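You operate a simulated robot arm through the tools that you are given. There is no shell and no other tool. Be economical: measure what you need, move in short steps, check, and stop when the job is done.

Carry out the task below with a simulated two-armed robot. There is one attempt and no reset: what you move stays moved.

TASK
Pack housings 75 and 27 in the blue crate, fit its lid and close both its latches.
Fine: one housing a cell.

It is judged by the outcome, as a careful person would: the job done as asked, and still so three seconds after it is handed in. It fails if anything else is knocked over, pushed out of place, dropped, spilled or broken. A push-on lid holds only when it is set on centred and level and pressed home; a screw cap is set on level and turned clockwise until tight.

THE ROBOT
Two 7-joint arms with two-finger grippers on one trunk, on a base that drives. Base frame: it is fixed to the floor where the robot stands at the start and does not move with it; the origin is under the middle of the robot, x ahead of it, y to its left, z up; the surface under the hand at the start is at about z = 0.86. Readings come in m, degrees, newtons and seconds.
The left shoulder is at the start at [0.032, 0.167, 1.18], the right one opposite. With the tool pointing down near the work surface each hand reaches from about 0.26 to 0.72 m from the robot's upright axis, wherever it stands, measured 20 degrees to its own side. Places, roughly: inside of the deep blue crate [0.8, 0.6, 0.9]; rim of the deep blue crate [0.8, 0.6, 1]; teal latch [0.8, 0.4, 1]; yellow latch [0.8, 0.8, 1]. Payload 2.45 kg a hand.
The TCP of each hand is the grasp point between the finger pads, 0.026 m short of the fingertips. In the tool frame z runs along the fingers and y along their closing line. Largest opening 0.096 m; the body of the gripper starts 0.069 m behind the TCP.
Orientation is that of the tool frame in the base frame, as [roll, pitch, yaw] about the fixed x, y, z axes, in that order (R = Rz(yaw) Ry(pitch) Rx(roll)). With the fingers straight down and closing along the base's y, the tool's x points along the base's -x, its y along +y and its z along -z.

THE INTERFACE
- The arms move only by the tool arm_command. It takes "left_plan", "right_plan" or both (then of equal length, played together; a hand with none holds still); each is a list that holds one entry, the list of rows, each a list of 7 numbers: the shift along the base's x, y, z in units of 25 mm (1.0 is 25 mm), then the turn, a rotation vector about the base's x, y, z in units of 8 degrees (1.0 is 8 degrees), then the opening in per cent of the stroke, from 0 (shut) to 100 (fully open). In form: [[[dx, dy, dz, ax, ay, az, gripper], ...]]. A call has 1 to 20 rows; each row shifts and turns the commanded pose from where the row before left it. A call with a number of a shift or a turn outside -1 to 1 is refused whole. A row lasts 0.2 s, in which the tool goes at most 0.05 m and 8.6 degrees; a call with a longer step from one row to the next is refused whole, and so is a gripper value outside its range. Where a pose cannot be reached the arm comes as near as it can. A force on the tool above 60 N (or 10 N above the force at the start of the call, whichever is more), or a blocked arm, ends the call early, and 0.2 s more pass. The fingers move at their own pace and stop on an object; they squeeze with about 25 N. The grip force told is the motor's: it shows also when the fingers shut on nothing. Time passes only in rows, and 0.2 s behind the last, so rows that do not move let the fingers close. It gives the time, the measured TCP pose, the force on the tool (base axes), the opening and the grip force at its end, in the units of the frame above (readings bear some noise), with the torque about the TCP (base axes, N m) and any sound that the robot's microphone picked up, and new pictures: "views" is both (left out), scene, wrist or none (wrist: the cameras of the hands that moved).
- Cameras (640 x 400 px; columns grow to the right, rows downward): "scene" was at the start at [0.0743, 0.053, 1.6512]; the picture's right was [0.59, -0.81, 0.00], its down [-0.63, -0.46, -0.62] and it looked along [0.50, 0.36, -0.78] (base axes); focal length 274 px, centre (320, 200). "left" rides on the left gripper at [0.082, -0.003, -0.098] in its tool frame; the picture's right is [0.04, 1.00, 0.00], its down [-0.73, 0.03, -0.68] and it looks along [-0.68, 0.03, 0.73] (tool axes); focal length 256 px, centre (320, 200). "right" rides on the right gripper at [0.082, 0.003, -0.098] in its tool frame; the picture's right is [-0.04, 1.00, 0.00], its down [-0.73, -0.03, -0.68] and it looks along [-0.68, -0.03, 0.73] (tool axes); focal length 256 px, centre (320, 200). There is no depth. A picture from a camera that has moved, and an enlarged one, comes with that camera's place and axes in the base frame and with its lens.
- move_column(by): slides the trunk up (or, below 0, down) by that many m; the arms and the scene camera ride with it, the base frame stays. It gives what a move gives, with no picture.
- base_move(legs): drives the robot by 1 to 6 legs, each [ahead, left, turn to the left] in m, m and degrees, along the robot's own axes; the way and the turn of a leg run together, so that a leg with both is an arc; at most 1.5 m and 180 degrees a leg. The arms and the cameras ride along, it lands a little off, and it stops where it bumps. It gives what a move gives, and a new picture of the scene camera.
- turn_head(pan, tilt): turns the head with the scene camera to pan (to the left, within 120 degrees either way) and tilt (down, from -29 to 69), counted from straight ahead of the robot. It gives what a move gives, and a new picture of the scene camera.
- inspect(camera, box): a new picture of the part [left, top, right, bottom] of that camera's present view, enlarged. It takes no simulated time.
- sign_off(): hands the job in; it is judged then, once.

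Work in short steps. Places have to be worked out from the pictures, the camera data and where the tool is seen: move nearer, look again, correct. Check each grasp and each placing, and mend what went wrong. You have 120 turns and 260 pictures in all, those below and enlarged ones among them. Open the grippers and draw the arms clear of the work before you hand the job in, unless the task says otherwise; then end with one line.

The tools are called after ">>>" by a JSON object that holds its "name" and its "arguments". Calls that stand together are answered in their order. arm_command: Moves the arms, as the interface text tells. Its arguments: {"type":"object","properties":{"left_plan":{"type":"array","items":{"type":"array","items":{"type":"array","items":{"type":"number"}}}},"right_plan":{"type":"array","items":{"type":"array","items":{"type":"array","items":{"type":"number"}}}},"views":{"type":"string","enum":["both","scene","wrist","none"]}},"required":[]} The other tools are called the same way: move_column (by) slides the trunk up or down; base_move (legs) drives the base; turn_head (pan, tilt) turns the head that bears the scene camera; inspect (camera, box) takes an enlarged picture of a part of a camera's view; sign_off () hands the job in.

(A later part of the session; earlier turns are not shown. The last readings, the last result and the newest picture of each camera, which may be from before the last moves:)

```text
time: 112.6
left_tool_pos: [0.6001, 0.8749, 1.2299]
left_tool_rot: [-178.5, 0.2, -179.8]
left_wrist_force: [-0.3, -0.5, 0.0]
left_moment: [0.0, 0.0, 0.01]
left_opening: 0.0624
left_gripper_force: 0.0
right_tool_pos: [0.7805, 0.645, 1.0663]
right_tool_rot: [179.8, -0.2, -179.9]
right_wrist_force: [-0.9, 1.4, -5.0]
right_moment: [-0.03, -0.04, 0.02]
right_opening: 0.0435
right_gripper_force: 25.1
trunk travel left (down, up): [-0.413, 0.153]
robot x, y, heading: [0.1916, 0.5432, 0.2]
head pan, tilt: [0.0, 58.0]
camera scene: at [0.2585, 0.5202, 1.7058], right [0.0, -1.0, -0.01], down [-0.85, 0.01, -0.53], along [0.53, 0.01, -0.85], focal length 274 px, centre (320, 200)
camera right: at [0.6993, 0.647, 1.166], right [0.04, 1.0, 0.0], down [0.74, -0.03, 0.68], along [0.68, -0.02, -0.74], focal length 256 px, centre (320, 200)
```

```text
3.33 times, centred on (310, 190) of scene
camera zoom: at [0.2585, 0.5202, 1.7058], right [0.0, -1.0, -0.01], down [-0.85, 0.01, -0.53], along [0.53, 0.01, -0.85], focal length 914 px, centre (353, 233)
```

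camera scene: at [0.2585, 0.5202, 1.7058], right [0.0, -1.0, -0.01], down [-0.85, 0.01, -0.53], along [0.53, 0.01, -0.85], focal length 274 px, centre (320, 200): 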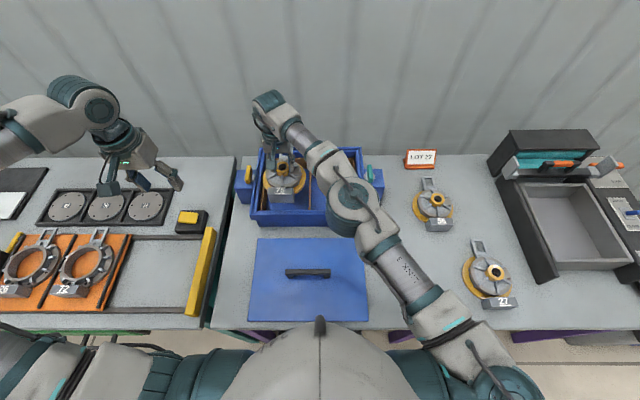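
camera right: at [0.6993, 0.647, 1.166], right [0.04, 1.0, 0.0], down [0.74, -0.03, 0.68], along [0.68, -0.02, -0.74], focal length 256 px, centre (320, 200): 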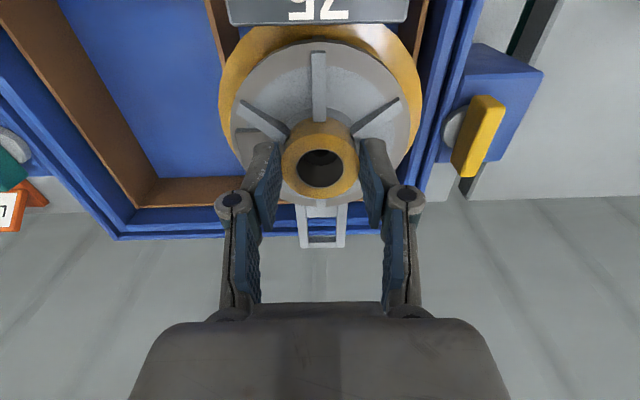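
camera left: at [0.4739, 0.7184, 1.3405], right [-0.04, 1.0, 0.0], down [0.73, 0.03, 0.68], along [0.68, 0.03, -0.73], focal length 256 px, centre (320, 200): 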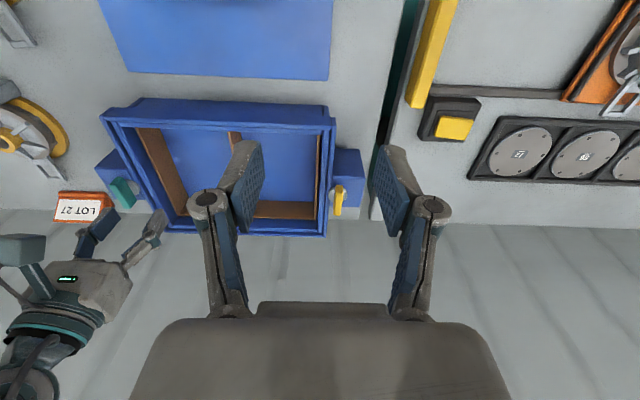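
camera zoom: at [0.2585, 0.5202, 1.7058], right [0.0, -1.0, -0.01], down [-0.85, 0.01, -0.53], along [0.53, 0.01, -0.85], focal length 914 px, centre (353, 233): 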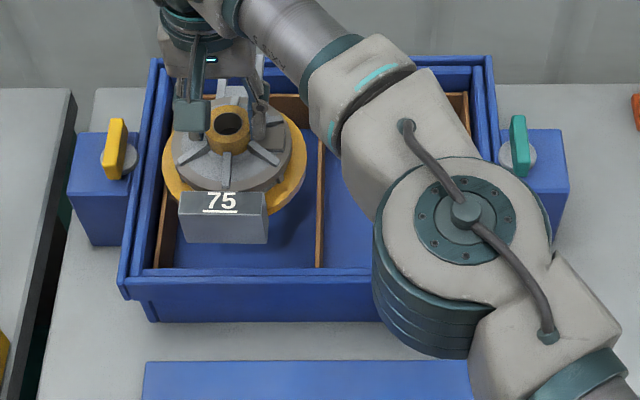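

Clearances look right (tab end ≈+0.116, block ≈−0.092 from hub). I lower into the cell, stopping slightly above the floor.

>>> {"name": "arm_command", "arguments": {"right_plan": [[[0.08, 0, -0.3, 0, 0, 0, 0], [0.08, 0.02, -0.5, 0, 0, 0, 0], [0, 0, -0.6, 0, 0, 0, 0], [0, 0, -0.6, 0, 0, 0, 0], [0, 0, -0.6, 0, 0, 0, 0], [0, 0, -0.6, 0, 0, 0, 0], [0, 0, -0.4, 0, 0, 0, 0], [0, 0, -0.3, 0, 0, 0, 0], [0, 0, 0, 0, 0, 0, 0]]], "views": "both"}}

>>> {"name": "inspect", "arguments": {"camera": "scene", "box": [220, 130, 400, 250]}}

```text
time: 114.6
left_tool_pos: [0.6008, 0.8738, 1.2289]
left_tool_rot: [-178.5, 0.3, -179.9]
left_wrist_force: [-0.7, -0.4, -0.2]
left_moment: [-0.01, 0.02, 0.01]
left_opening: 0.0626
left_gripper_force: 0.1
right_tool_pos: [0.7804, 0.6405, 0.9698]
right_tool_rot: [179.9, -0.1, -179.8]
right_wrist_force: [11.4, 0.1, 12.4]
right_moment: [0.04, -0.42, 0.03]
right_opening: 0.0435
right_gripper_force: 25.2
right hand out of reach, approached as far as the arm can: row 1
trunk travel left (down, up): [-0.413, 0.153]
robot x, y, heading: [0.185, 0.5446, -0.1]
head pan, tilt: [0.0, 58.0]
camera scene: at [0.2579, 0.5201, 1.706], right [0.0, -1.0, -0.01], down [-0.85, 0.01, -0.53], along [0.53, 0.01, -0.85], focal length 274 px, centre (320, 200)
camera right: at [0.6992, 0.6423, 1.0693], right [0.04, 1.0, 0.0], down [0.73, -0.03, 0.68], along [0.68, -0.02, -0.74], focal length 256 px, centre (320, 200)
```

scene: 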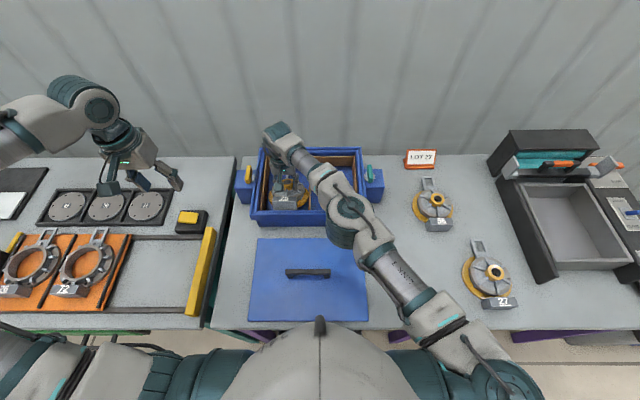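
right: 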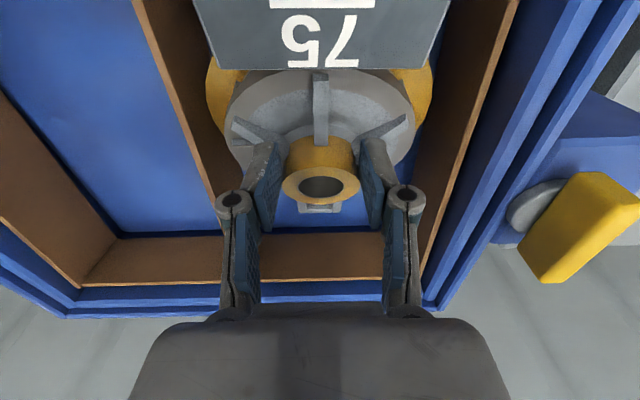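

```text
3.33 times, centred on (310, 190) of scene
camera zoom: at [0.2579, 0.5201, 1.706], right [0.0, -1.0, -0.01], down [-0.85, 0.01, -0.53], along [0.53, 0.01, -0.85], focal length 914 px, centre (353, 233)
```

zoom: 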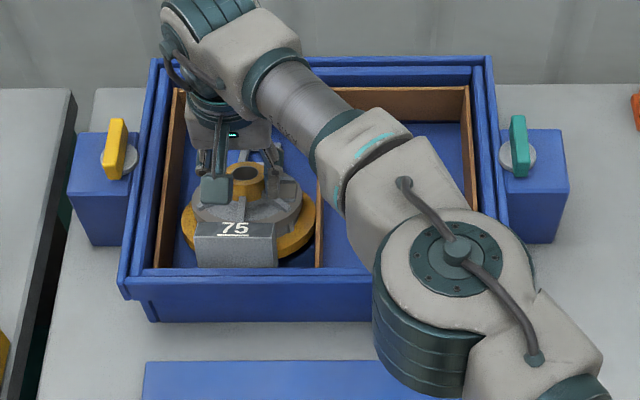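

The block end caught the front wall and the housing pitched in the grip. I raise it a little and look before shifting +x.

>>> {"name": "arm_command", "arguments": {"right_plan": [[[0.1, 0, 0.3, 0, 0, 0, 0], [0.1, 0.1, 0.6, 0, 0, 0, 0], [0, 0.1, 0.6, 0, 0, 0, 0], [0, 0, 0.5, 0, 0, 0, 0], [0, 0, 0, 0, 0, 0, 0]]], "views": "both"}}

>>> {"name": "inspect", "arguments": {"camera": "scene", "box": [220, 130, 400, 250]}}

```text
time: 115.8
left_tool_pos: [0.6005, 0.8749, 1.2293]
left_tool_rot: [-178.4, 0.2, -179.9]
left_wrist_force: [0.4, -1.2, 0.4]
left_moment: [-0.01, -0.01, 0.0]
left_opening: 0.0622
left_gripper_force: 0.0
right_tool_pos: [0.781, 0.6445, 1.0043]
right_tool_rot: [179.8, -0.4, -179.8]
right_wrist_force: [0.1, 0.1, -4.1]
right_moment: [0.01, -0.1, 0.01]
right_opening: 0.0437
right_gripper_force: 25.4
right hand out of reach, approached as far as the arm can: row 1, 2
trunk travel left (down, up): [-0.413, 0.153]
robot x, y, heading: [0.1918, 0.5424, 0.1]
head pan, tilt: [0.0, 58.0]
camera scene: at [0.2584, 0.5202, 1.7058], right [0.0, -1.0, -0.01], down [-0.85, 0.01, -0.53], along [0.53, 0.01, -0.85], focal length 274 px, centre (320, 200)
camera right: at [0.6995, 0.6459, 1.1042], right [0.04, 1.0, 0.0], down [0.74, -0.03, 0.67], along [0.67, -0.02, -0.74], focal length 256 px, centre (320, 200)
```

scene: 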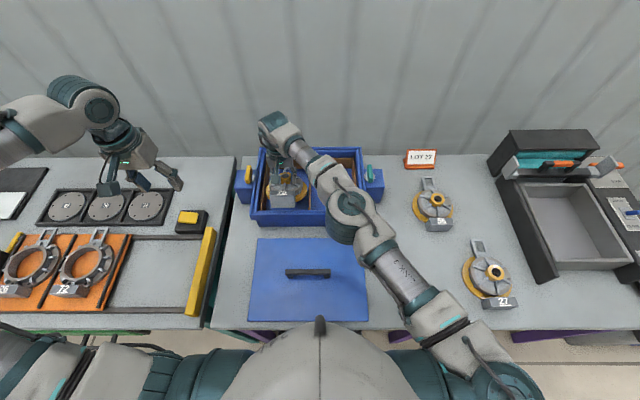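
right: 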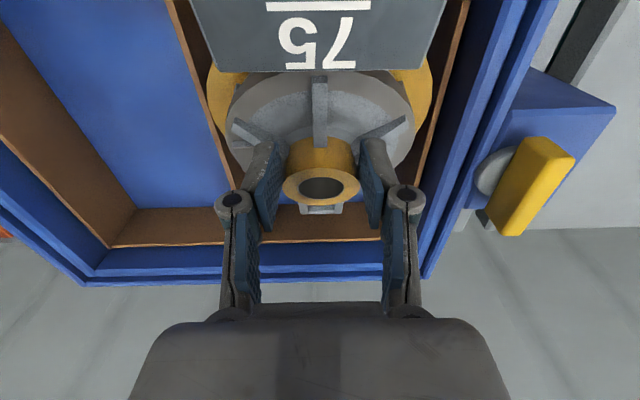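

```text
3.33 times, centred on (310, 190) of scene
camera zoom: at [0.2584, 0.5202, 1.7058], right [0.0, -1.0, -0.01], down [-0.85, 0.01, -0.53], along [0.53, 0.01, -0.85], focal length 914 px, centre (353, 233)
```

zoom: 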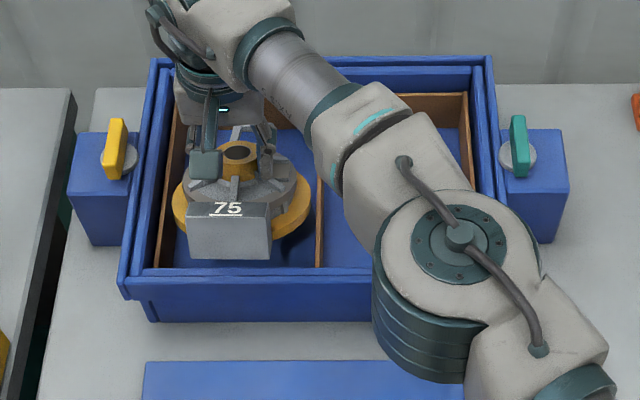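

The hand is at its reach limit in x, so I raise the housing clear, pull back slightly, and drive the base 3 cm ahead.

>>> {"name": "arm_command", "arguments": {"right_plan": [[[0, 0, 0.5, 0, 0, 0, 0], [0, 0, 0.8, 0, 0, 0, 0], [-0.2, 0, 0.9, 0, 0, 0, 0], [-0.4, 0, 0.9, 0, 0, 0, 0], [-0.4, 0, 0.9, 0, 0, 0, 0], [0, 0, 0.4, 0, 0, 0, 0], [0, 0, 0, 0, 0, 0, 0]]], "views": "none"}}

>>> {"name": "base_move", "arguments": {"legs": [[0.035, 0, 0]]}}

>>> {"name": "arm_command", "arguments": {"right_plan": [[[0, 0, 0, 0, 0, 0, 0], [0, 0, 0, 0, 0, 0, 0]]], "views": "wrist"}}

```text
time: 117.4
left_tool_pos: [0.6012, 0.8745, 1.2284]
left_tool_rot: [-178.5, 0.3, 179.9]
left_wrist_force: [0.7, 1.1, -0.2]
left_moment: [0.02, -0.01, 0.0]
left_opening: 0.0624
left_gripper_force: 0.0
right_tool_pos: [0.7583, 0.6446, 1.1133]
right_tool_rot: [179.9, -0.3, -179.9]
right_wrist_force: [0.6, -0.1, -4.2]
right_moment: [0.03, -0.05, -0.04]
right_opening: 0.0434
right_gripper_force: 25.3
trunk travel left (down, up): [-0.413, 0.153]
robot x, y, heading: [0.1917, 0.5411, -0.2]
head pan, tilt: [0.0, 58.0]
```

```text
time: 118.2
left_tool_pos: [0.63, 0.8873, 1.2296]
left_tool_rot: [-178.1, 0.7, -179.9]
left_wrist_force: [-0.9, -1.2, 0.5]
left_moment: [0.0, -0.06, 0.01]
left_opening: 0.0624
left_gripper_force: 0.0
right_tool_pos: [0.7902, 0.6575, 1.1174]
right_tool_rot: [-179.7, 0.0, -179.9]
right_wrist_force: [-1.1, 0.4, -4.5]
right_moment: [-0.04, -0.1, 0.03]
right_opening: 0.0435
right_gripper_force: 25.6
trunk travel left (down, up): [-0.413, 0.153]
robot x, y, heading: [0.2293, 0.5455, 0.0]
head pan, tilt: [0.0, 58.0]
camera scene: at [0.2853, 0.5499, 1.7058], right [0.0, -1.0, 0.0], down [-0.85, 0.0, -0.53], along [0.53, 0.0, -0.85], focal length 274 px, centre (320, 200)
```

scene: 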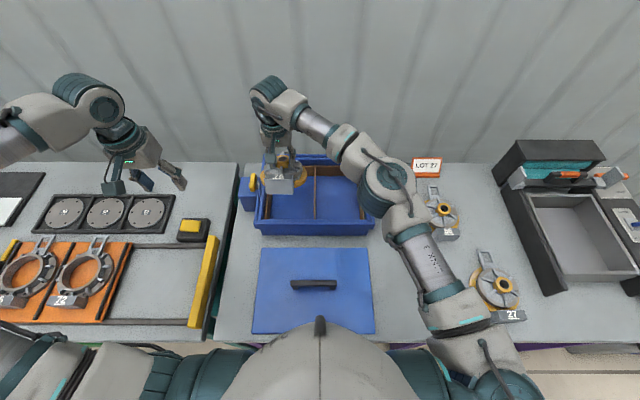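

```text
time: 118.8
left_tool_pos: [0.6316, 0.8858, 1.2297]
left_tool_rot: [-178.1, 0.7, -179.9]
left_wrist_force: [0.1, 0.5, -0.2]
left_moment: [0.01, -0.01, 0.01]
left_opening: 0.0622
left_gripper_force: 0.0
right_tool_pos: [0.7927, 0.6559, 1.1164]
right_tool_rot: [-179.7, -0.1, -179.8]
right_wrist_force: [-0.5, -0.9, -3.4]
right_moment: [0.02, -0.09, -0.01]
right_opening: 0.0436
right_gripper_force: 24.8
trunk travel left (down, up): [-0.413, 0.153]
robot x, y, heading: [0.2306, 0.5473, -0.2]
head pan, tilt: [0.0, 58.0]
camera right: at [0.7106, 0.659, 1.2168], right [0.04, 1.0, 0.0], down [0.73, -0.02, 0.68], along [0.68, -0.03, -0.73], focal length 256 px, centre (320, 200)
```

right: 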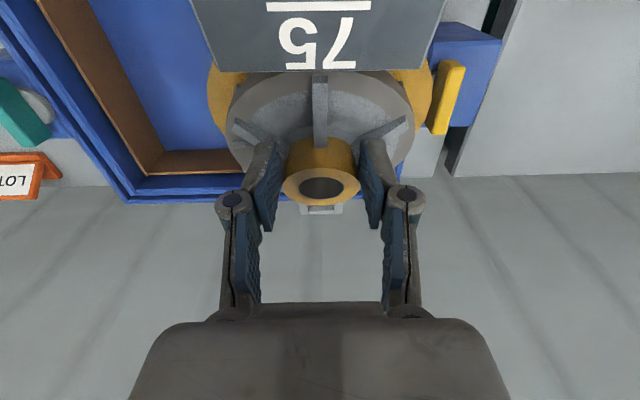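

Steady. The housing is pitched ~27° block-up in the grip, so I tilt the hand −27° about y to level the housing, and trim position.

>>> {"name": "arm_command", "arguments": {"right_plan": [[[-0.1, -0.1, 0, 0, -0.6, 0, 0], [-0.1, -0.1, 0, 0, -0.7, 0, 0], [-0.1, -0.1, 0, 0, -0.7, 0, 0], [-0.1, -0.1, 0, 0, -0.7, 0, 0], [0, 0, 0, 0, -0.7, 0, 0], [0, 0, 0, 0, 0, 0, 0]]], "views": "both"}}

>>> {"name": "inspect", "arguments": {"camera": "scene", "box": [230, 130, 380, 250]}}

```text
time: 120.2
left_tool_pos: [0.6341, 0.8853, 1.2289]
left_tool_rot: [-178.2, 0.4, -179.9]
left_wrist_force: [0.8, -0.2, 0.6]
left_moment: [-0.03, 0.01, 0.02]
left_opening: 0.0625
left_gripper_force: 0.2
right_tool_pos: [0.7834, 0.6451, 1.1153]
right_tool_rot: [-179.7, 27.0, -179.8]
right_wrist_force: [0.2, 0.5, -4.8]
right_moment: [-0.01, 0.02, 0.03]
right_opening: 0.0429
right_gripper_force: 24.5
trunk travel left (down, up): [-0.413, 0.153]
robot x, y, heading: [0.2282, 0.5421, -0.1]
head pan, tilt: [0.0, 58.0]
camera scene: at [0.2963, 0.5465, 1.7057], right [0.0, -1.0, 0.0], down [-0.85, 0.0, -0.53], along [0.53, 0.0, -0.85], focal length 274 px, centre (320, 200)
camera right: at [0.6659, 0.6474, 1.167], right [0.03, 1.0, 0.01], down [0.34, -0.02, 0.94], along [0.94, -0.03, -0.34], focal length 256 px, centre (320, 200)
```

scene: 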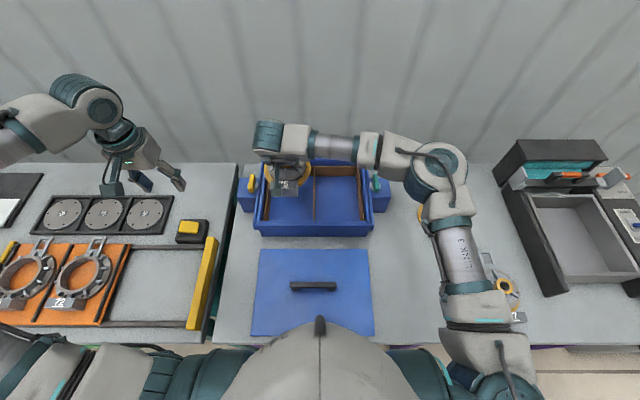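
right: 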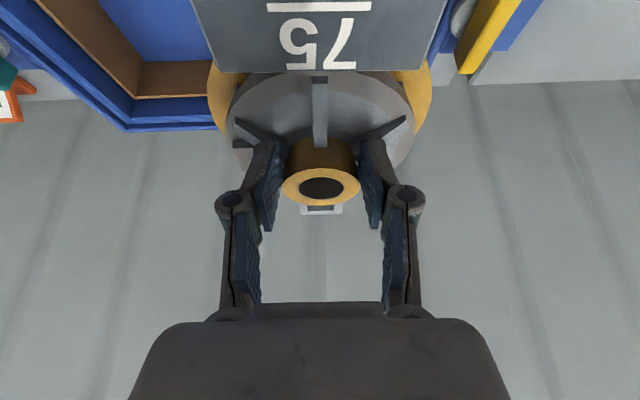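

```text
3.33 times, centred on (305, 190) of scene
camera zoom: at [0.2963, 0.5465, 1.7057], right [0.0, -1.0, 0.0], down [-0.85, 0.0, -0.53], along [0.53, 0.0, -0.85], focal length 914 px, centre (370, 233)
```

zoom: 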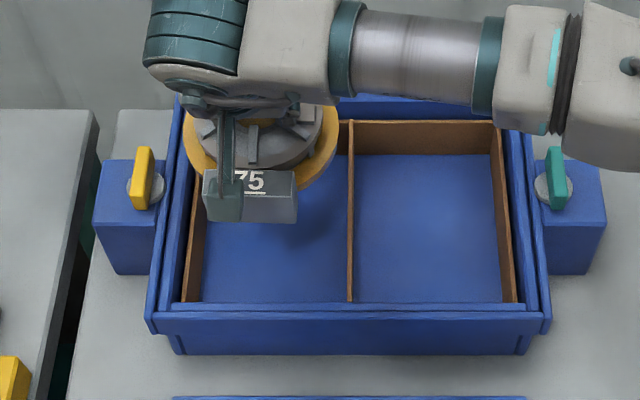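

The arm changed posture when tilting; I want a side view of the housing and forearm, so I yaw the left hand to look at it.

>>> {"name": "arm_command", "arguments": {"left_plan": [[[0, 0.3, 0, 0, 0, -1, 65], [0, 0.3, 0, 0, 0, -1, 65], [0, 0.3, 0, 0, 0, -1, 65], [0, 0, 0, 0, 0, -1, 65], [0, 0, 0, 0, 0, -1, 65], [0, 0, 0, 0, 0, -1, 65], [0, 0, 0, 0, 0, -1, 65]]], "views": "wrist"}}

```text
time: 121.8
left_tool_pos: [0.6334, 0.9065, 1.2296]
left_tool_rot: [-178.1, 0.5, 123.9]
left_wrist_force: [0.3, 0.0, 0.4]
left_moment: [0.01, -0.01, -0.01]
left_opening: 0.0626
left_gripper_force: 0.1
right_tool_pos: [0.7825, 0.6432, 1.1154]
right_tool_rot: [-179.8, 27.0, -179.8]
right_wrist_force: [0.6, 0.6, -4.0]
right_moment: [0.06, 0.01, 0.01]
right_opening: 0.0433
right_gripper_force: 25.5
trunk travel left (down, up): [-0.413, 0.153]
robot x, y, heading: [0.2302, 0.5446, -0.0]
head pan, tilt: [0.0, 58.0]
camera left: at [0.5881, 0.9752, 1.328], right [0.81, 0.59, -0.03], down [0.45, -0.57, 0.68], along [0.39, -0.57, -0.73], focal length 256 px, centre (320, 200)
```

left: 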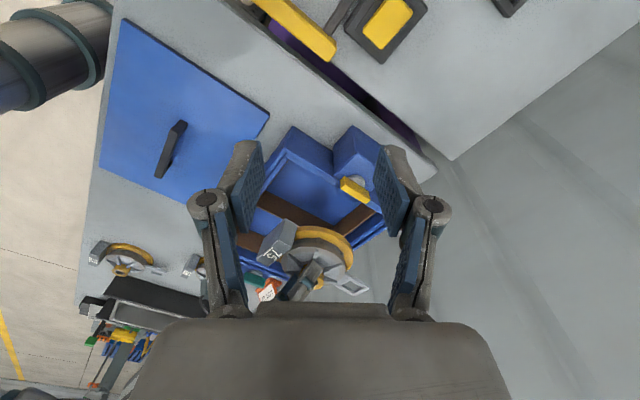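

>>> {"name": "inspect", "arguments": {"camera": "left", "box": [210, 110, 430, 310]}}

```text
2.00 times, centred on (320, 210) of left
camera zoom: at [0.5881, 0.9752, 1.328], right [0.81, 0.59, -0.03], down [0.45, -0.57, 0.68], along [0.39, -0.57, -0.73], focal length 512 px, centre (320, 180)
```

zoom: 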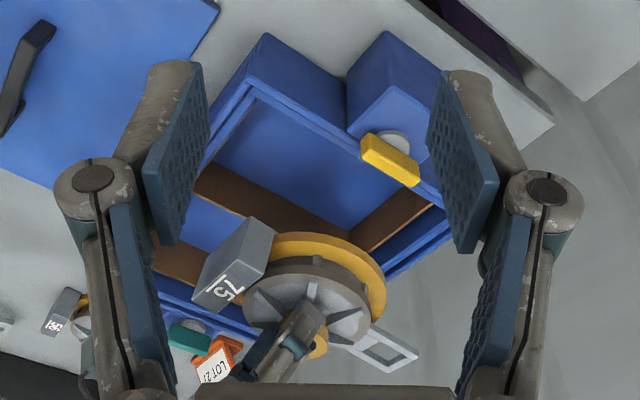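

The housing is now about level, block bottom ≈1.04, tab clear. I lower into the cell to bottom ≈0.90 and check forces.

>>> {"name": "arm_command", "arguments": {"right_plan": [[[0, 0.05, -0.4, 0, 0, 0, 0], [0, 0.03, -0.7, 0, 0, 0, 0], [0, 0, -0.7, 0, 0, 0, 0], [0, 0, -0.7, 0, 0, 0, 0], [0, 0, -0.7, 0, 0, 0, 0], [0, 0, -0.7, 0, 0, 0, 0], [0, 0, -0.6, 0, 0, 0, 0], [0, 0, -0.5, 0, 0, 0, 0], [0, 0, -0.3, 0, 0, 0, 0], [0, 0, 0, 0, 0, 0, 0]]], "views": "both"}}

>>> {"name": "inspect", "arguments": {"camera": "left", "box": [210, 110, 430, 310]}}

>>> {"name": "inspect", "arguments": {"camera": "scene", "box": [230, 130, 380, 250]}}

```text
time: 124.0
left_tool_pos: [0.6343, 0.9057, 1.2305]
left_tool_rot: [-178.2, 0.5, 124.1]
left_wrist_force: [0.1, -0.4, -0.5]
left_moment: [0.01, 0.01, -0.01]
left_opening: 0.0626
left_gripper_force: 0.2
right_tool_pos: [0.7833, 0.6449, 0.9835]
right_tool_rot: [-179.8, 27.0, -179.9]
right_wrist_force: [-2.4, 0.8, 0.6]
right_moment: [0.02, -0.55, 0.15]
right_opening: 0.043
right_gripper_force: 25.0
trunk travel left (down, up): [-0.413, 0.153]
robot x, y, heading: [0.2315, 0.5447, 0.1]
head pan, tilt: [0.0, 58.0]
camera scene: at [0.2945, 0.5444, 1.7056], right [0.0, -1.0, 0.0], down [-0.85, 0.0, -0.53], along [0.53, 0.0, -0.85], focal length 274 px, centre (320, 200)
camera right: at [0.6653, 0.6482, 1.035], right [0.03, 1.0, 0.01], down [0.35, -0.03, 0.94], along [0.94, -0.03, -0.35], focal length 256 px, centre (320, 200)
```

scene: 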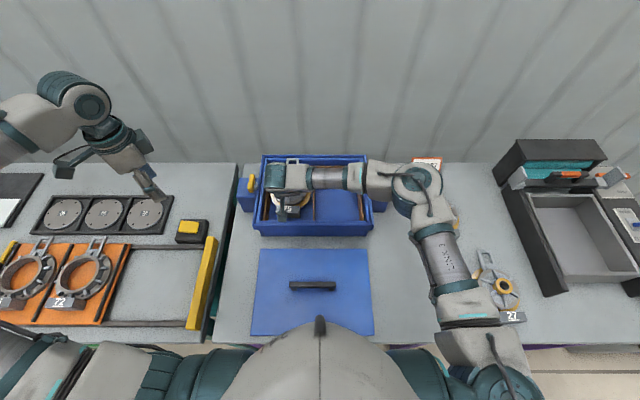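
right: 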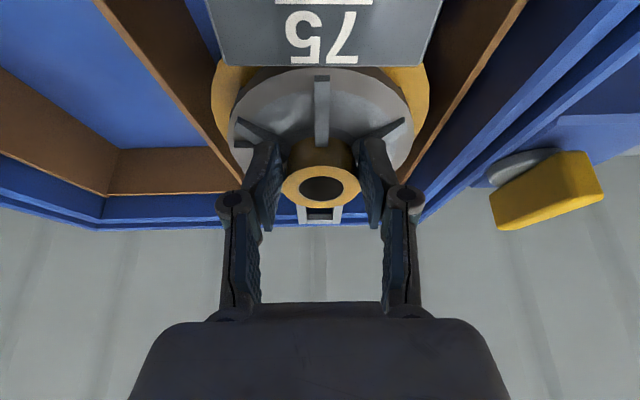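

```text
2.00 times, centred on (320, 210) of left
camera zoom: at [0.5874, 0.9742, 1.3286], right [0.8, 0.59, -0.03], down [0.45, -0.57, 0.68], along [0.39, -0.56, -0.73], focal length 512 px, centre (320, 180)
```

zoom: 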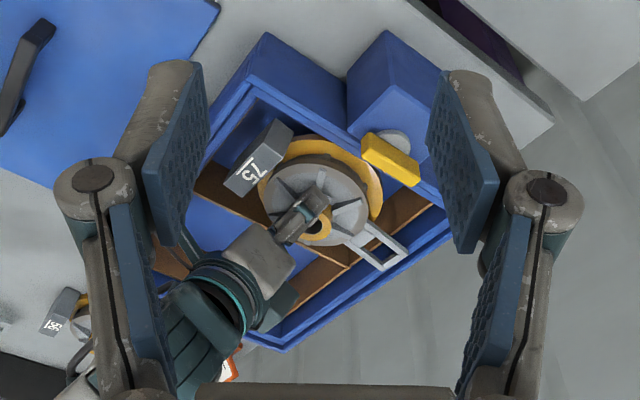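

```text
3.33 times, centred on (305, 190) of scene
camera zoom: at [0.2945, 0.5444, 1.7056], right [0.0, -1.0, 0.0], down [-0.85, 0.0, -0.53], along [0.53, 0.0, -0.85], focal length 914 px, centre (370, 233)
```

zoom: 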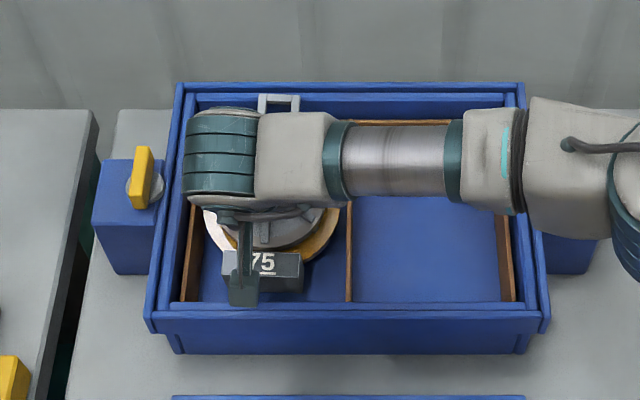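

The tab end now touches the back lip: the housing is ~13° tab-up, so I over-tilted. I raise 4 cm, take back 13° of tilt and re-check before lowering.

>>> {"name": "arm_command", "arguments": {"right_plan": [[[0, 0, 0.5, 0, 0, 0, 0], [0, 0, 0.7, 0, 0.4, 0, 0], [0, 0, 0.7, 0, 0.4, 0, 0], [0, 0, 0, 0, 0.4, 0, 0], [0, 0, 0, 0, 0.42, 0, 0], [0, 0, 0, 0, 0, 0, 0]]], "views": "none"}}

>>> {"name": "inspect", "arguments": {"camera": "left", "box": [250, 130, 410, 280]}}

>>> {"name": "inspect", "arguments": {"camera": "scene", "box": [230, 130, 380, 250]}}

```text
time: 125.4
left_tool_pos: [0.6337, 0.9062, 1.2298]
left_tool_rot: [-178.2, 0.5, 124.2]
left_wrist_force: [0.4, 0.1, -0.1]
left_moment: [-0.03, 0.01, 0.02]
left_opening: 0.0623
left_gripper_force: 0.0
right_tool_pos: [0.783, 0.6463, 1.0309]
right_tool_rot: [-179.9, 14.0, -179.7]
right_wrist_force: [0.7, -0.2, -4.6]
right_moment: [-0.03, -0.04, 0.0]
right_opening: 0.0429
right_gripper_force: 24.7
trunk travel left (down, up): [-0.413, 0.153]
robot x, y, heading: [0.2266, 0.5447, 0.1]
head pan, tilt: [0.0, 58.0]
```

```text
2.67 times, centred on (330, 205) of left
camera zoom: at [0.5877, 0.9742, 1.3285], right [0.8, 0.59, -0.03], down [0.45, -0.57, 0.68], along [0.39, -0.56, -0.73], focal length 683 px, centre (293, 187)
```

zoom: 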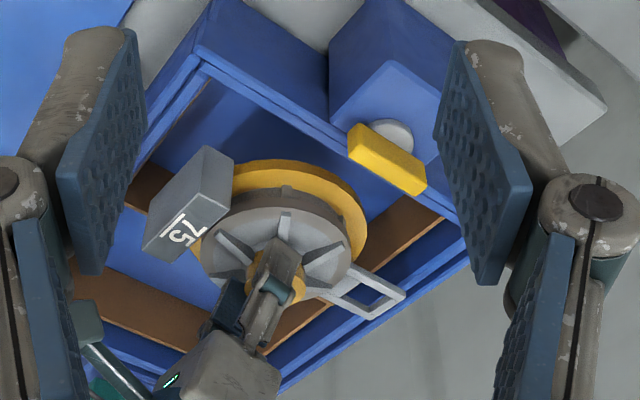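

```text
3.33 times, centred on (305, 190) of scene
camera zoom: at [0.2962, 0.5443, 1.7055], right [0.0, -1.0, 0.0], down [-0.85, 0.0, -0.53], along [0.53, 0.0, -0.85], focal length 914 px, centre (370, 233)
```

zoom: 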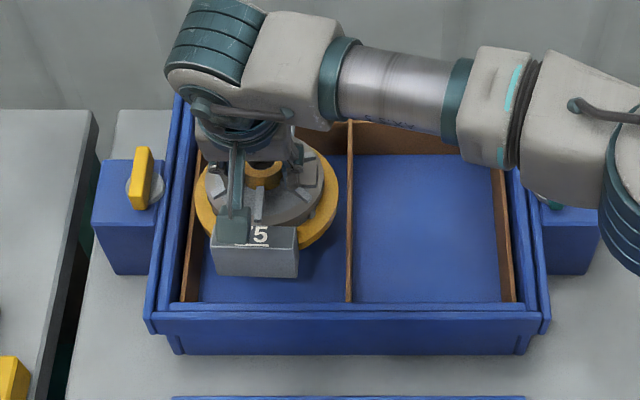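

The housing is now level. Clearance is ~18 mm front, ~4 mm back, so I shift −7 mm in x and lower towards the floor.

>>> {"name": "arm_command", "arguments": {"right_plan": [[[-0.14, 0, -0.1, 0, 0, 0, 0], [-0.14, 0, -0.4, 0, 0, 0, 0], [0, 0, -0.5, 0, 0, 0, 0], [0, 0, -0.5, 0, 0, 0, 0], [0, 0, -0.5, 0, 0, 0, 0], [0, 0, -0.4, 0, 0, 0, 0], [0, 0, -0.3, 0, 0, 0, 0], [0, 0, 0, 0, 0, 0, 0]]], "views": "none"}}

>>> {"name": "inspect", "arguments": {"camera": "left", "box": [250, 130, 410, 280]}}

>>> {"name": "inspect", "arguments": {"camera": "scene", "box": [230, 130, 380, 250]}}

```text
time: 127.2
left_tool_pos: [0.6346, 0.9046, 1.2303]
left_tool_rot: [-178.3, 0.5, 124.0]
left_wrist_force: [-0.1, 0.9, 0.2]
left_moment: [0.0, 0.01, 0.04]
left_opening: 0.0622
left_gripper_force: 0.1
right_tool_pos: [0.7767, 0.645, 0.9643]
right_tool_rot: [-179.9, 14.1, -179.8]
right_wrist_force: [0.8, 0.6, -5.1]
right_moment: [-0.02, 0.02, -0.02]
right_opening: 0.043
right_gripper_force: 24.8
trunk travel left (down, up): [-0.413, 0.153]
robot x, y, heading: [0.2271, 0.5441, 0.4]
head pan, tilt: [0.0, 58.0]
```

```text
2.67 times, centred on (330, 205) of left
camera zoom: at [0.5877, 0.9743, 1.3285], right [0.8, 0.59, -0.03], down [0.45, -0.57, 0.68], along [0.39, -0.56, -0.73], focal length 683 px, centre (293, 187)
```

zoom: 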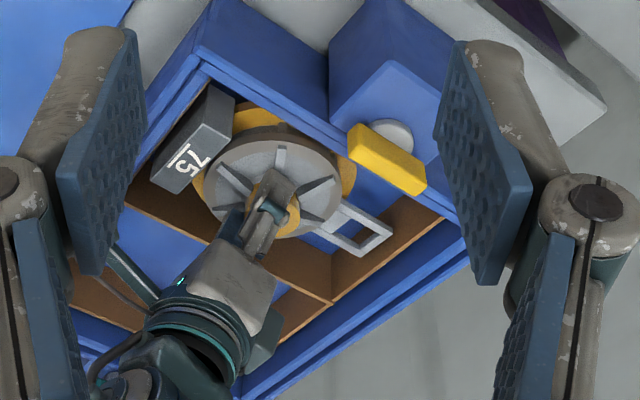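

```text
3.33 times, centred on (305, 190) of scene
camera zoom: at [0.2962, 0.5444, 1.7056], right [0.0, -1.0, 0.0], down [-0.85, 0.0, -0.53], along [0.53, 0.0, -0.85], focal length 914 px, centre (370, 233)
```

zoom: 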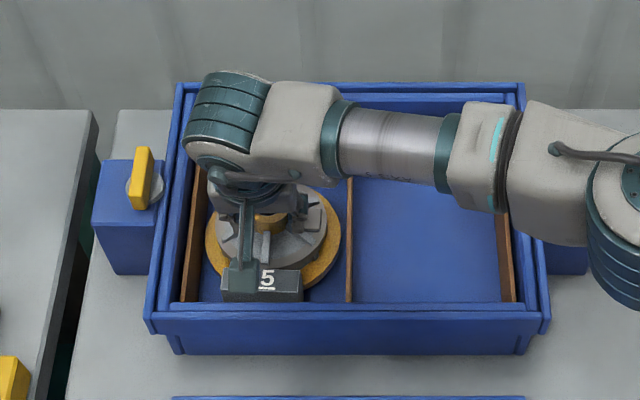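

It hangs free inside the cell. I lower the last ~1.5 cm until it rests.

>>> {"name": "arm_command", "arguments": {"right_plan": [[[0, 0, -0.2, 0, 0, 0, 0], [0, 0, -0.2, 0, 0, 0, 0], [0, 0, -0.12, 0, 0, 0, 0], [0, 0, 0, 0, 0, 0, 0]]], "views": "none"}}

>>> {"name": "arm_command", "arguments": {"right_plan": [[[0, 0, -0.1, 0, 0, 0, 0], [0, 0, -0.08, 0, 0, 0, 0], [0, 0, 0, 0, 0, 0, 0]]], "views": "none"}}

>>> {"name": "inspect", "arguments": {"camera": "left", "box": [250, 130, 410, 280]}}

```text
time: 128.2
left_tool_pos: [0.6347, 0.9071, 1.2303]
left_tool_rot: [-178.2, 0.5, 124.1]
left_wrist_force: [-0.1, -0.5, -0.1]
left_moment: [-0.01, 0.0, 0.0]
left_opening: 0.0624
left_gripper_force: 0.1
right_tool_pos: [0.7746, 0.645, 0.9508]
right_tool_rot: [-179.8, 14.0, -179.8]
right_wrist_force: [-0.2, 0.4, -4.8]
right_moment: [-0.02, 0.01, -0.02]
right_opening: 0.0435
right_gripper_force: 25.0
trunk travel left (down, up): [-0.413, 0.153]
robot x, y, heading: [0.2298, 0.5451, -0.1]
head pan, tilt: [0.0, 58.0]
```

```text
time: 129.0
left_tool_pos: [0.6338, 0.9056, 1.2308]
left_tool_rot: [-178.2, 0.5, 124.2]
left_wrist_force: [-0.2, 0.8, 0.2]
left_moment: [0.05, -0.02, -0.02]
left_opening: 0.0626
left_gripper_force: 0.1
right_tool_pos: [0.7757, 0.6455, 0.9467]
right_tool_rot: [-179.9, 14.2, -179.8]
right_wrist_force: [0.1, 0.4, 4.9]
right_moment: [0.14, -0.74, 0.09]
right_opening: 0.0431
right_gripper_force: 25.6
trunk travel left (down, up): [-0.413, 0.153]
robot x, y, heading: [0.2285, 0.5441, -0.1]
head pan, tilt: [0.0, 58.0]
```

```text
2.67 times, centred on (330, 205) of left
camera zoom: at [0.587, 0.9737, 1.329], right [0.8, 0.59, -0.03], down [0.45, -0.57, 0.68], along [0.39, -0.56, -0.73], focal length 683 px, centre (293, 187)
```

zoom: 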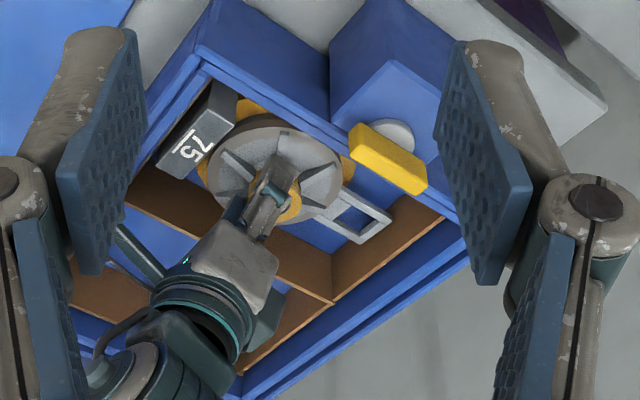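

It rests on the floor. I release and rise.

>>> {"name": "arm_command", "arguments": {"right_plan": [[[0, 0, -0.04, 0, 0, 0, 0], [0, 0, 0, 0, 0, 0, 55], [0, 0, 0, 0, 0, 0, 62], [0, 0, 0.2, 0, 0, 0, 62], [0, 0, 0.6, 0, 0, 0, 62], [-0.1, 0, 0.9, 0, 0, 0, 62], [-0.1, 0, 0.9, 0, 0, 0, 62], [-0.1, 0, 0.9, 0, 0, 0, 62], [0, 0, 0.9, 0, 0, 0, 62], [0, 0, 0.9, 0, 0, 0, 62], [0, 0, 0.9, 0, 0, 0, 62]]], "views": "both"}}

>>> {"name": "inspect", "arguments": {"camera": "left", "box": [250, 130, 410, 280]}}

```text
time: 131.4
left_tool_pos: [0.6332, 0.9041, 1.2308]
left_tool_rot: [-178.2, 0.5, 124.1]
left_wrist_force: [-0.3, -0.3, -0.1]
left_moment: [-0.03, -0.01, -0.03]
left_opening: 0.0624
left_gripper_force: 0.0
right_tool_pos: [0.7678, 0.6451, 1.1001]
right_tool_rot: [-179.8, 14.1, -179.8]
right_wrist_force: [0.9, 0.5, -0.5]
right_moment: [0.04, 0.0, 0.01]
right_opening: 0.0594
right_gripper_force: 0.0
trunk travel left (down, up): [-0.413, 0.153]
robot x, y, heading: [0.229, 0.5449, 0.0]
head pan, tilt: [0.0, 58.0]
camera scene: at [0.2947, 0.5435, 1.7056], right [0.0, -1.0, 0.0], down [-0.85, 0.0, -0.53], along [0.53, 0.0, -0.85], focal length 274 px, centre (320, 200)
camera right: at [0.665, 0.648, 1.1769], right [0.04, 1.0, 0.01], down [0.55, -0.03, 0.84], along [0.84, -0.03, -0.55], focal length 256 px, centre (320, 200)
```

scene: 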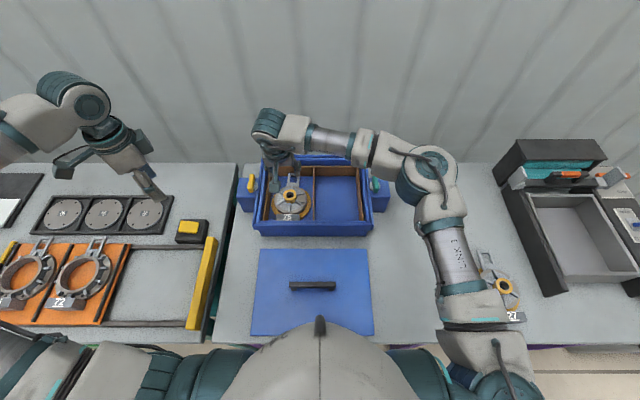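
right: 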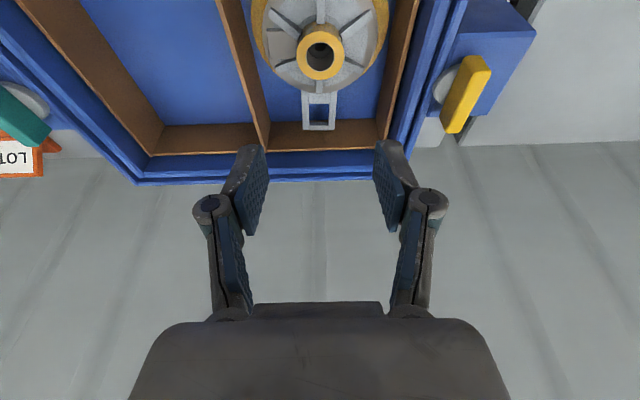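

```text
2.67 times, centred on (330, 205) of left
camera zoom: at [0.587, 0.9737, 1.3289], right [0.8, 0.59, -0.03], down [0.45, -0.57, 0.68], along [0.39, -0.56, -0.73], focal length 683 px, centre (293, 187)
```

zoom: 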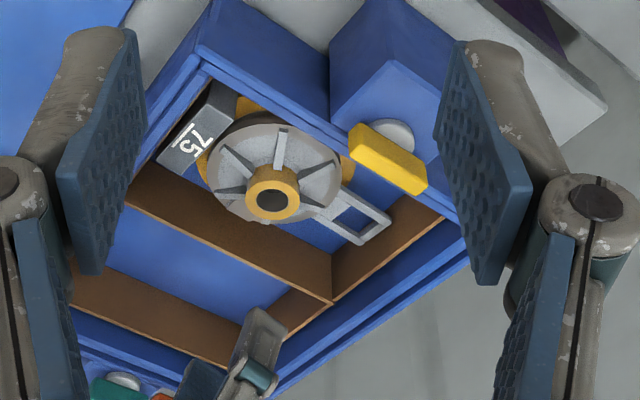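

75 sits in the left cell. I zoom to check that it lies flat.

>>> {"name": "inspect", "arguments": {"camera": "scene", "box": [230, 140, 390, 250]}}

>>> {"name": "inspect", "arguments": {"camera": "right", "box": [200, 0, 460, 180]}}

```text
3.64 times, centred on (310, 195) of scene
camera zoom: at [0.2947, 0.5435, 1.7056], right [0.0, -1.0, 0.0], down [-0.85, 0.0, -0.53], along [0.53, 0.0, -0.85], focal length 997 px, centre (356, 218)
```

zoom: 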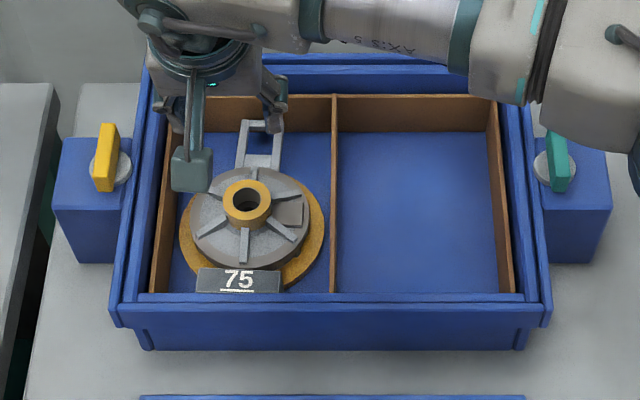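

```text
2.22 times, centred on (330, 90) of right
camera zoom: at [0.665, 0.648, 1.1769], right [0.04, 1.0, 0.01], down [0.55, -0.03, 0.84], along [0.84, -0.03, -0.55], focal length 569 px, centre (298, 444)
```

zoom: 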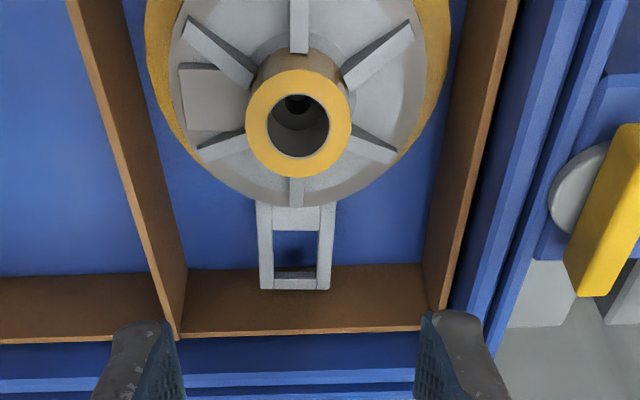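

75 lies flat in the left cell. Now back for 27, un-tilting the hand on the way.

>>> {"name": "arm_command", "arguments": {"right_plan": [[[-0.3, -0.4, 0.4, 0, 0.35, 0, 62], [-0.4, -0.95, 0.4, 0, 0.35, 0, 62], [-0.4, -0.98, 0, 0, 0.35, 0, 62], [-0.4, -0.98, 0, 0, 0.35, 0, 62], [-0.4, -0.98, 0, 0, 0.36, 0, 62], [-0.4, -0.98, 0, 0, 0, 0, 62], [-0.4, -0.98, 0, 0, 0, 0, 62], [-0.4, -0.98, 0, 0, 0, 0, 62], [-0.4, -0.98, 0, 0, 0, 0, 62], [-0.4, -0.98, 0, 0, 0, 0, 62], [-0.4, -0.98, 0, 0, 0, 0.1, 62], [-0.4, -0.98, 0, 0, 0, 0.1, 62], [-0.4, -0.98, 0, 0, 0, 0.1, 62], [-0.4, -0.98, 0, 0, 0, 0.1, 62], [-0.4, -0.98, 0, 0, 0, 0.1, 62], [-0.4, -0.98, 0, 0, 0, 0.05, 62], [-0.4, -0.98, 0, 0, 0, 0, 62], [-0.4, -0.98, 0, 0, 0, 0, 62]]], "views": "scene"}}

```text
time: 135.2
left_tool_pos: [0.6325, 0.9022, 1.2303]
left_tool_rot: [-178.3, 0.6, 124.1]
left_wrist_force: [-0.8, -0.1, -0.5]
left_moment: [0.02, -0.04, 0.0]
left_opening: 0.0622
left_gripper_force: 0.1
right_tool_pos: [0.5886, 0.2163, 1.1205]
right_tool_rot: [-179.9, 0.0, -175.4]
right_wrist_force: [-0.2, -0.6, -0.2]
right_moment: [0.02, 0.02, -0.01]
right_opening: 0.0594
right_gripper_force: 0.1
trunk travel left (down, up): [-0.413, 0.153]
robot x, y, heading: [0.2292, 0.5421, -0.1]
head pan, tilt: [0.0, 58.0]
camera scene: at [0.2925, 0.5335, 1.7055], right [0.0, -1.0, -0.01], down [-0.85, 0.0, -0.53], along [0.53, 0.01, -0.85], focal length 274 px, centre (320, 200)
```

scene: 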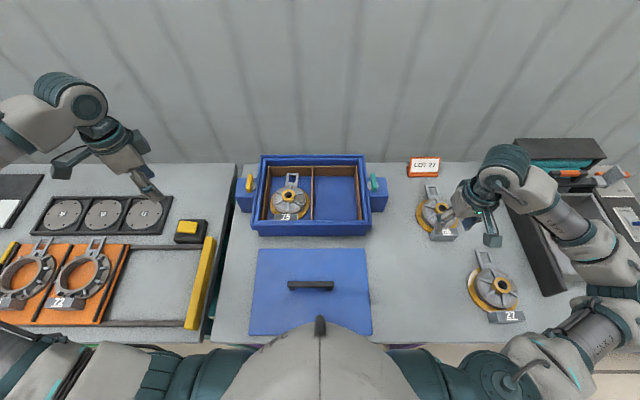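

>>> {"name": "arm_command", "arguments": {"right_plan": [[[-0.47, -0.95, -0.3, 0, 0, 0, 62], [-0.47, -0.95, -0.5, 0, 0, 0, 62], [-0.47, -0.95, -0.6, 0, 0, 0, 62], [-0.47, -0.95, -0.6, 0, 0, 0, 62], [-0.47, -0.95, -0.6, 0, 0, 0, 62], [-0.47, -0.95, -0.7, 0, 0, 0, 62], [-0.47, -0.95, -0.7, 0, 0, 0, 62], [-0.47, -0.95, -0.8, 0, 0, 0, 62], [0, 0, 0, 0, 0, 0, 62]]], "views": "wrist"}}

```text
time: 137.2
left_tool_pos: [0.6341, 0.9041, 1.2314]
left_tool_rot: [-178.3, 0.3, 124.1]
left_wrist_force: [-0.6, -0.4, 0.4]
left_moment: [0.01, -0.02, 0.0]
left_opening: 0.0623
left_gripper_force: 0.0
right_tool_pos: [0.4961, 0.0269, 0.9992]
right_tool_rot: [-179.9, 0.0, -175.5]
right_wrist_force: [-0.2, 0.5, 0.4]
right_moment: [-0.03, 0.01, 0.01]
right_opening: 0.0596
right_gripper_force: 0.0
trunk travel left (down, up): [-0.413, 0.153]
robot x, y, heading: [0.2292, 0.5454, -0.1]
head pan, tilt: [0.0, 58.0]
camera right: at [0.4149, 0.0237, 1.099], right [-0.04, 1.0, 0.0], down [0.73, 0.03, 0.68], along [0.68, 0.03, -0.73], focal length 256 px, centre (320, 200)
```

right: 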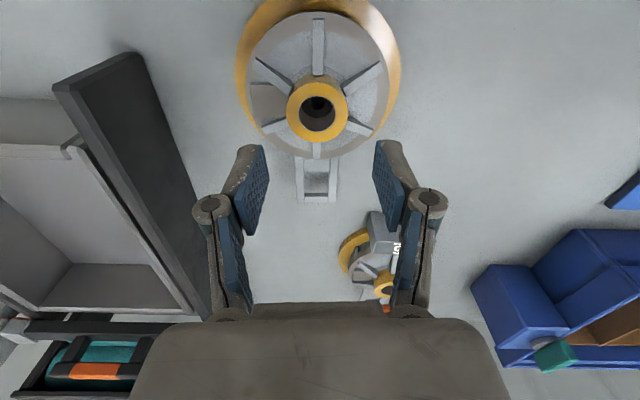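

Aligned with 27. Descend (−5 mm x, −2 mm y), grip and test-lift.

>>> {"name": "arm_command", "arguments": {"right_plan": [[[-0.1, -0.04, -0.4, 0, 0, 0, 62], [-0.1, -0.04, -0.4, 0, 0, 0, 62], [0, 0, -0.4, 0, 0, 0, 62], [0, 0, -0.4, 0, 0, 0, 62], [0, 0, -0.4, 0, 0, 0, 62], [0, 0, -0.33, 0, 0, 0, 62], [0, 0, 0, 0, 0, 0, 62], [0, 0, 0, 0, 0, 0, 0], [0, 0, 0, 0, 0, 0, 0], [0, 0, 0, 0, 0, 0, 0], [0, 0, 0.05, 0, 0, 0, 0], [0, 0, 0.1, 0, 0, 0, 0], [0, 0, 0.1, 0, 0, 0, 0], [0, 0, 0.1, 0, 0, 0, 0], [0, 0, 0.1, 0, 0, 0, 0]]], "views": "wrist"}}

```text
time: 140.4
left_tool_pos: [0.6342, 0.905, 1.2291]
left_tool_rot: [-178.2, 0.6, 124.1]
left_wrist_force: [0.0, 0.5, 0.0]
left_moment: [0.04, 0.01, -0.01]
left_opening: 0.0624
left_gripper_force: 0.1
right_tool_pos: [0.4908, 0.0258, 0.9519]
right_tool_rot: [-179.9, 0.0, -175.4]
right_wrist_force: [-0.1, -1.0, -4.9]
right_moment: [-0.01, -0.09, -0.01]
right_opening: 0.0433
right_gripper_force: 25.4
trunk travel left (down, up): [-0.413, 0.153]
robot x, y, heading: [0.2272, 0.5462, -0.0]
head pan, tilt: [0.0, 58.0]
camera right: at [0.409, 0.0219, 1.0519], right [-0.04, 1.0, 0.0], down [0.73, 0.03, 0.68], along [0.68, 0.03, -0.73], focal length 256 px, centre (320, 200)
```

right: 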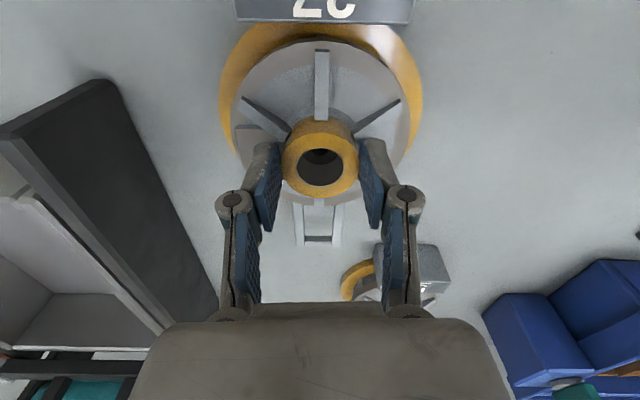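

27 is held. Raise and carry towards the right cell.

>>> {"name": "arm_command", "arguments": {"right_plan": [[[0, 0, 0.3, 0, 0, 0, 0], [0, 0, 0.6, 0, 0, 0, 0], [0, 0, 0.9, 0, 0, 0, 0], [0, 0, 0.9, 0, 0, 0, 0], [0, 0, 0.9, 0, 0, 0, 0], [0, 0, 0.9, 0, 0, 0, 0], [0, 0, 0.9, 0, 0, 0, 0], [0, 0.3, 1, 0, 0, 0, 0], [0.4, 0.6, 0, 0, 0, -0.05, 0], [0.6, 0.92, 0, 0, 0, -0.05, 0], [0.6, 0.92, 0, 0, 0, -0.05, 0], [0.6, 0.92, 0, 0, 0, -0.05, 0], [0.6, 0.92, 0, 0, 0, -0.05, 0], [0.6, 0.92, 0, 0, 0, -0.05, 0], [0.6, 0.92, 0, 0, 0, -0.05, 0], [0.6, 0.92, 0, 0, 0, -0.05, 0], [0.6, 0.92, 0, 0, 0, -0.05, 0], [0.6, 0.92, 0, 0, 0, -0.05, 0], [0.6, 0.92, 0, 0, 0, -0.05, 0], [0.4, 0.6, 0, 0, 0, -0.05, 0]]], "views": "scene"}}

```text
time: 144.6
left_tool_pos: [0.6338, 0.9067, 1.2297]
left_tool_rot: [-178.0, 0.5, 124.0]
left_wrist_force: [0.4, 0.3, -0.1]
left_moment: [-0.01, 0.0, 0.01]
left_opening: 0.0622
left_gripper_force: 0.1
right_tool_pos: [0.6627, 0.2934, 1.1129]
right_tool_rot: [-179.8, 0.0, 179.8]
right_wrist_force: [-0.5, 0.6, -4.9]
right_moment: [0.0, -0.05, 0.03]
right_opening: 0.0434
right_gripper_force: 24.9
trunk travel left (down, up): [-0.413, 0.153]
robot x, y, heading: [0.2277, 0.5453, 0.1]
head pan, tilt: [0.0, 58.0]
camera scene: at [0.2962, 0.5332, 1.7052], right [0.0, -1.0, -0.01], down [-0.85, 0.0, -0.53], along [0.53, 0.01, -0.85], focal length 274 px, centre (320, 200)
```

scene: 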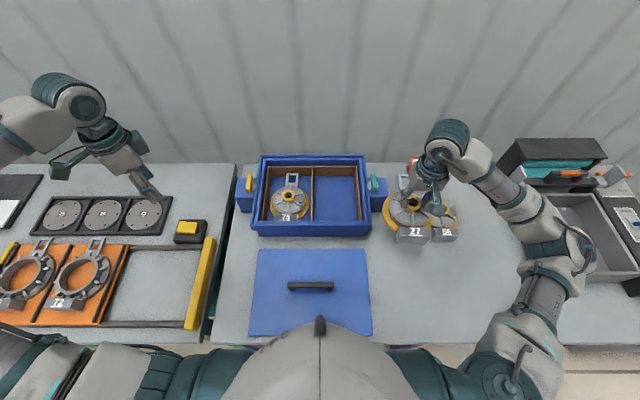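

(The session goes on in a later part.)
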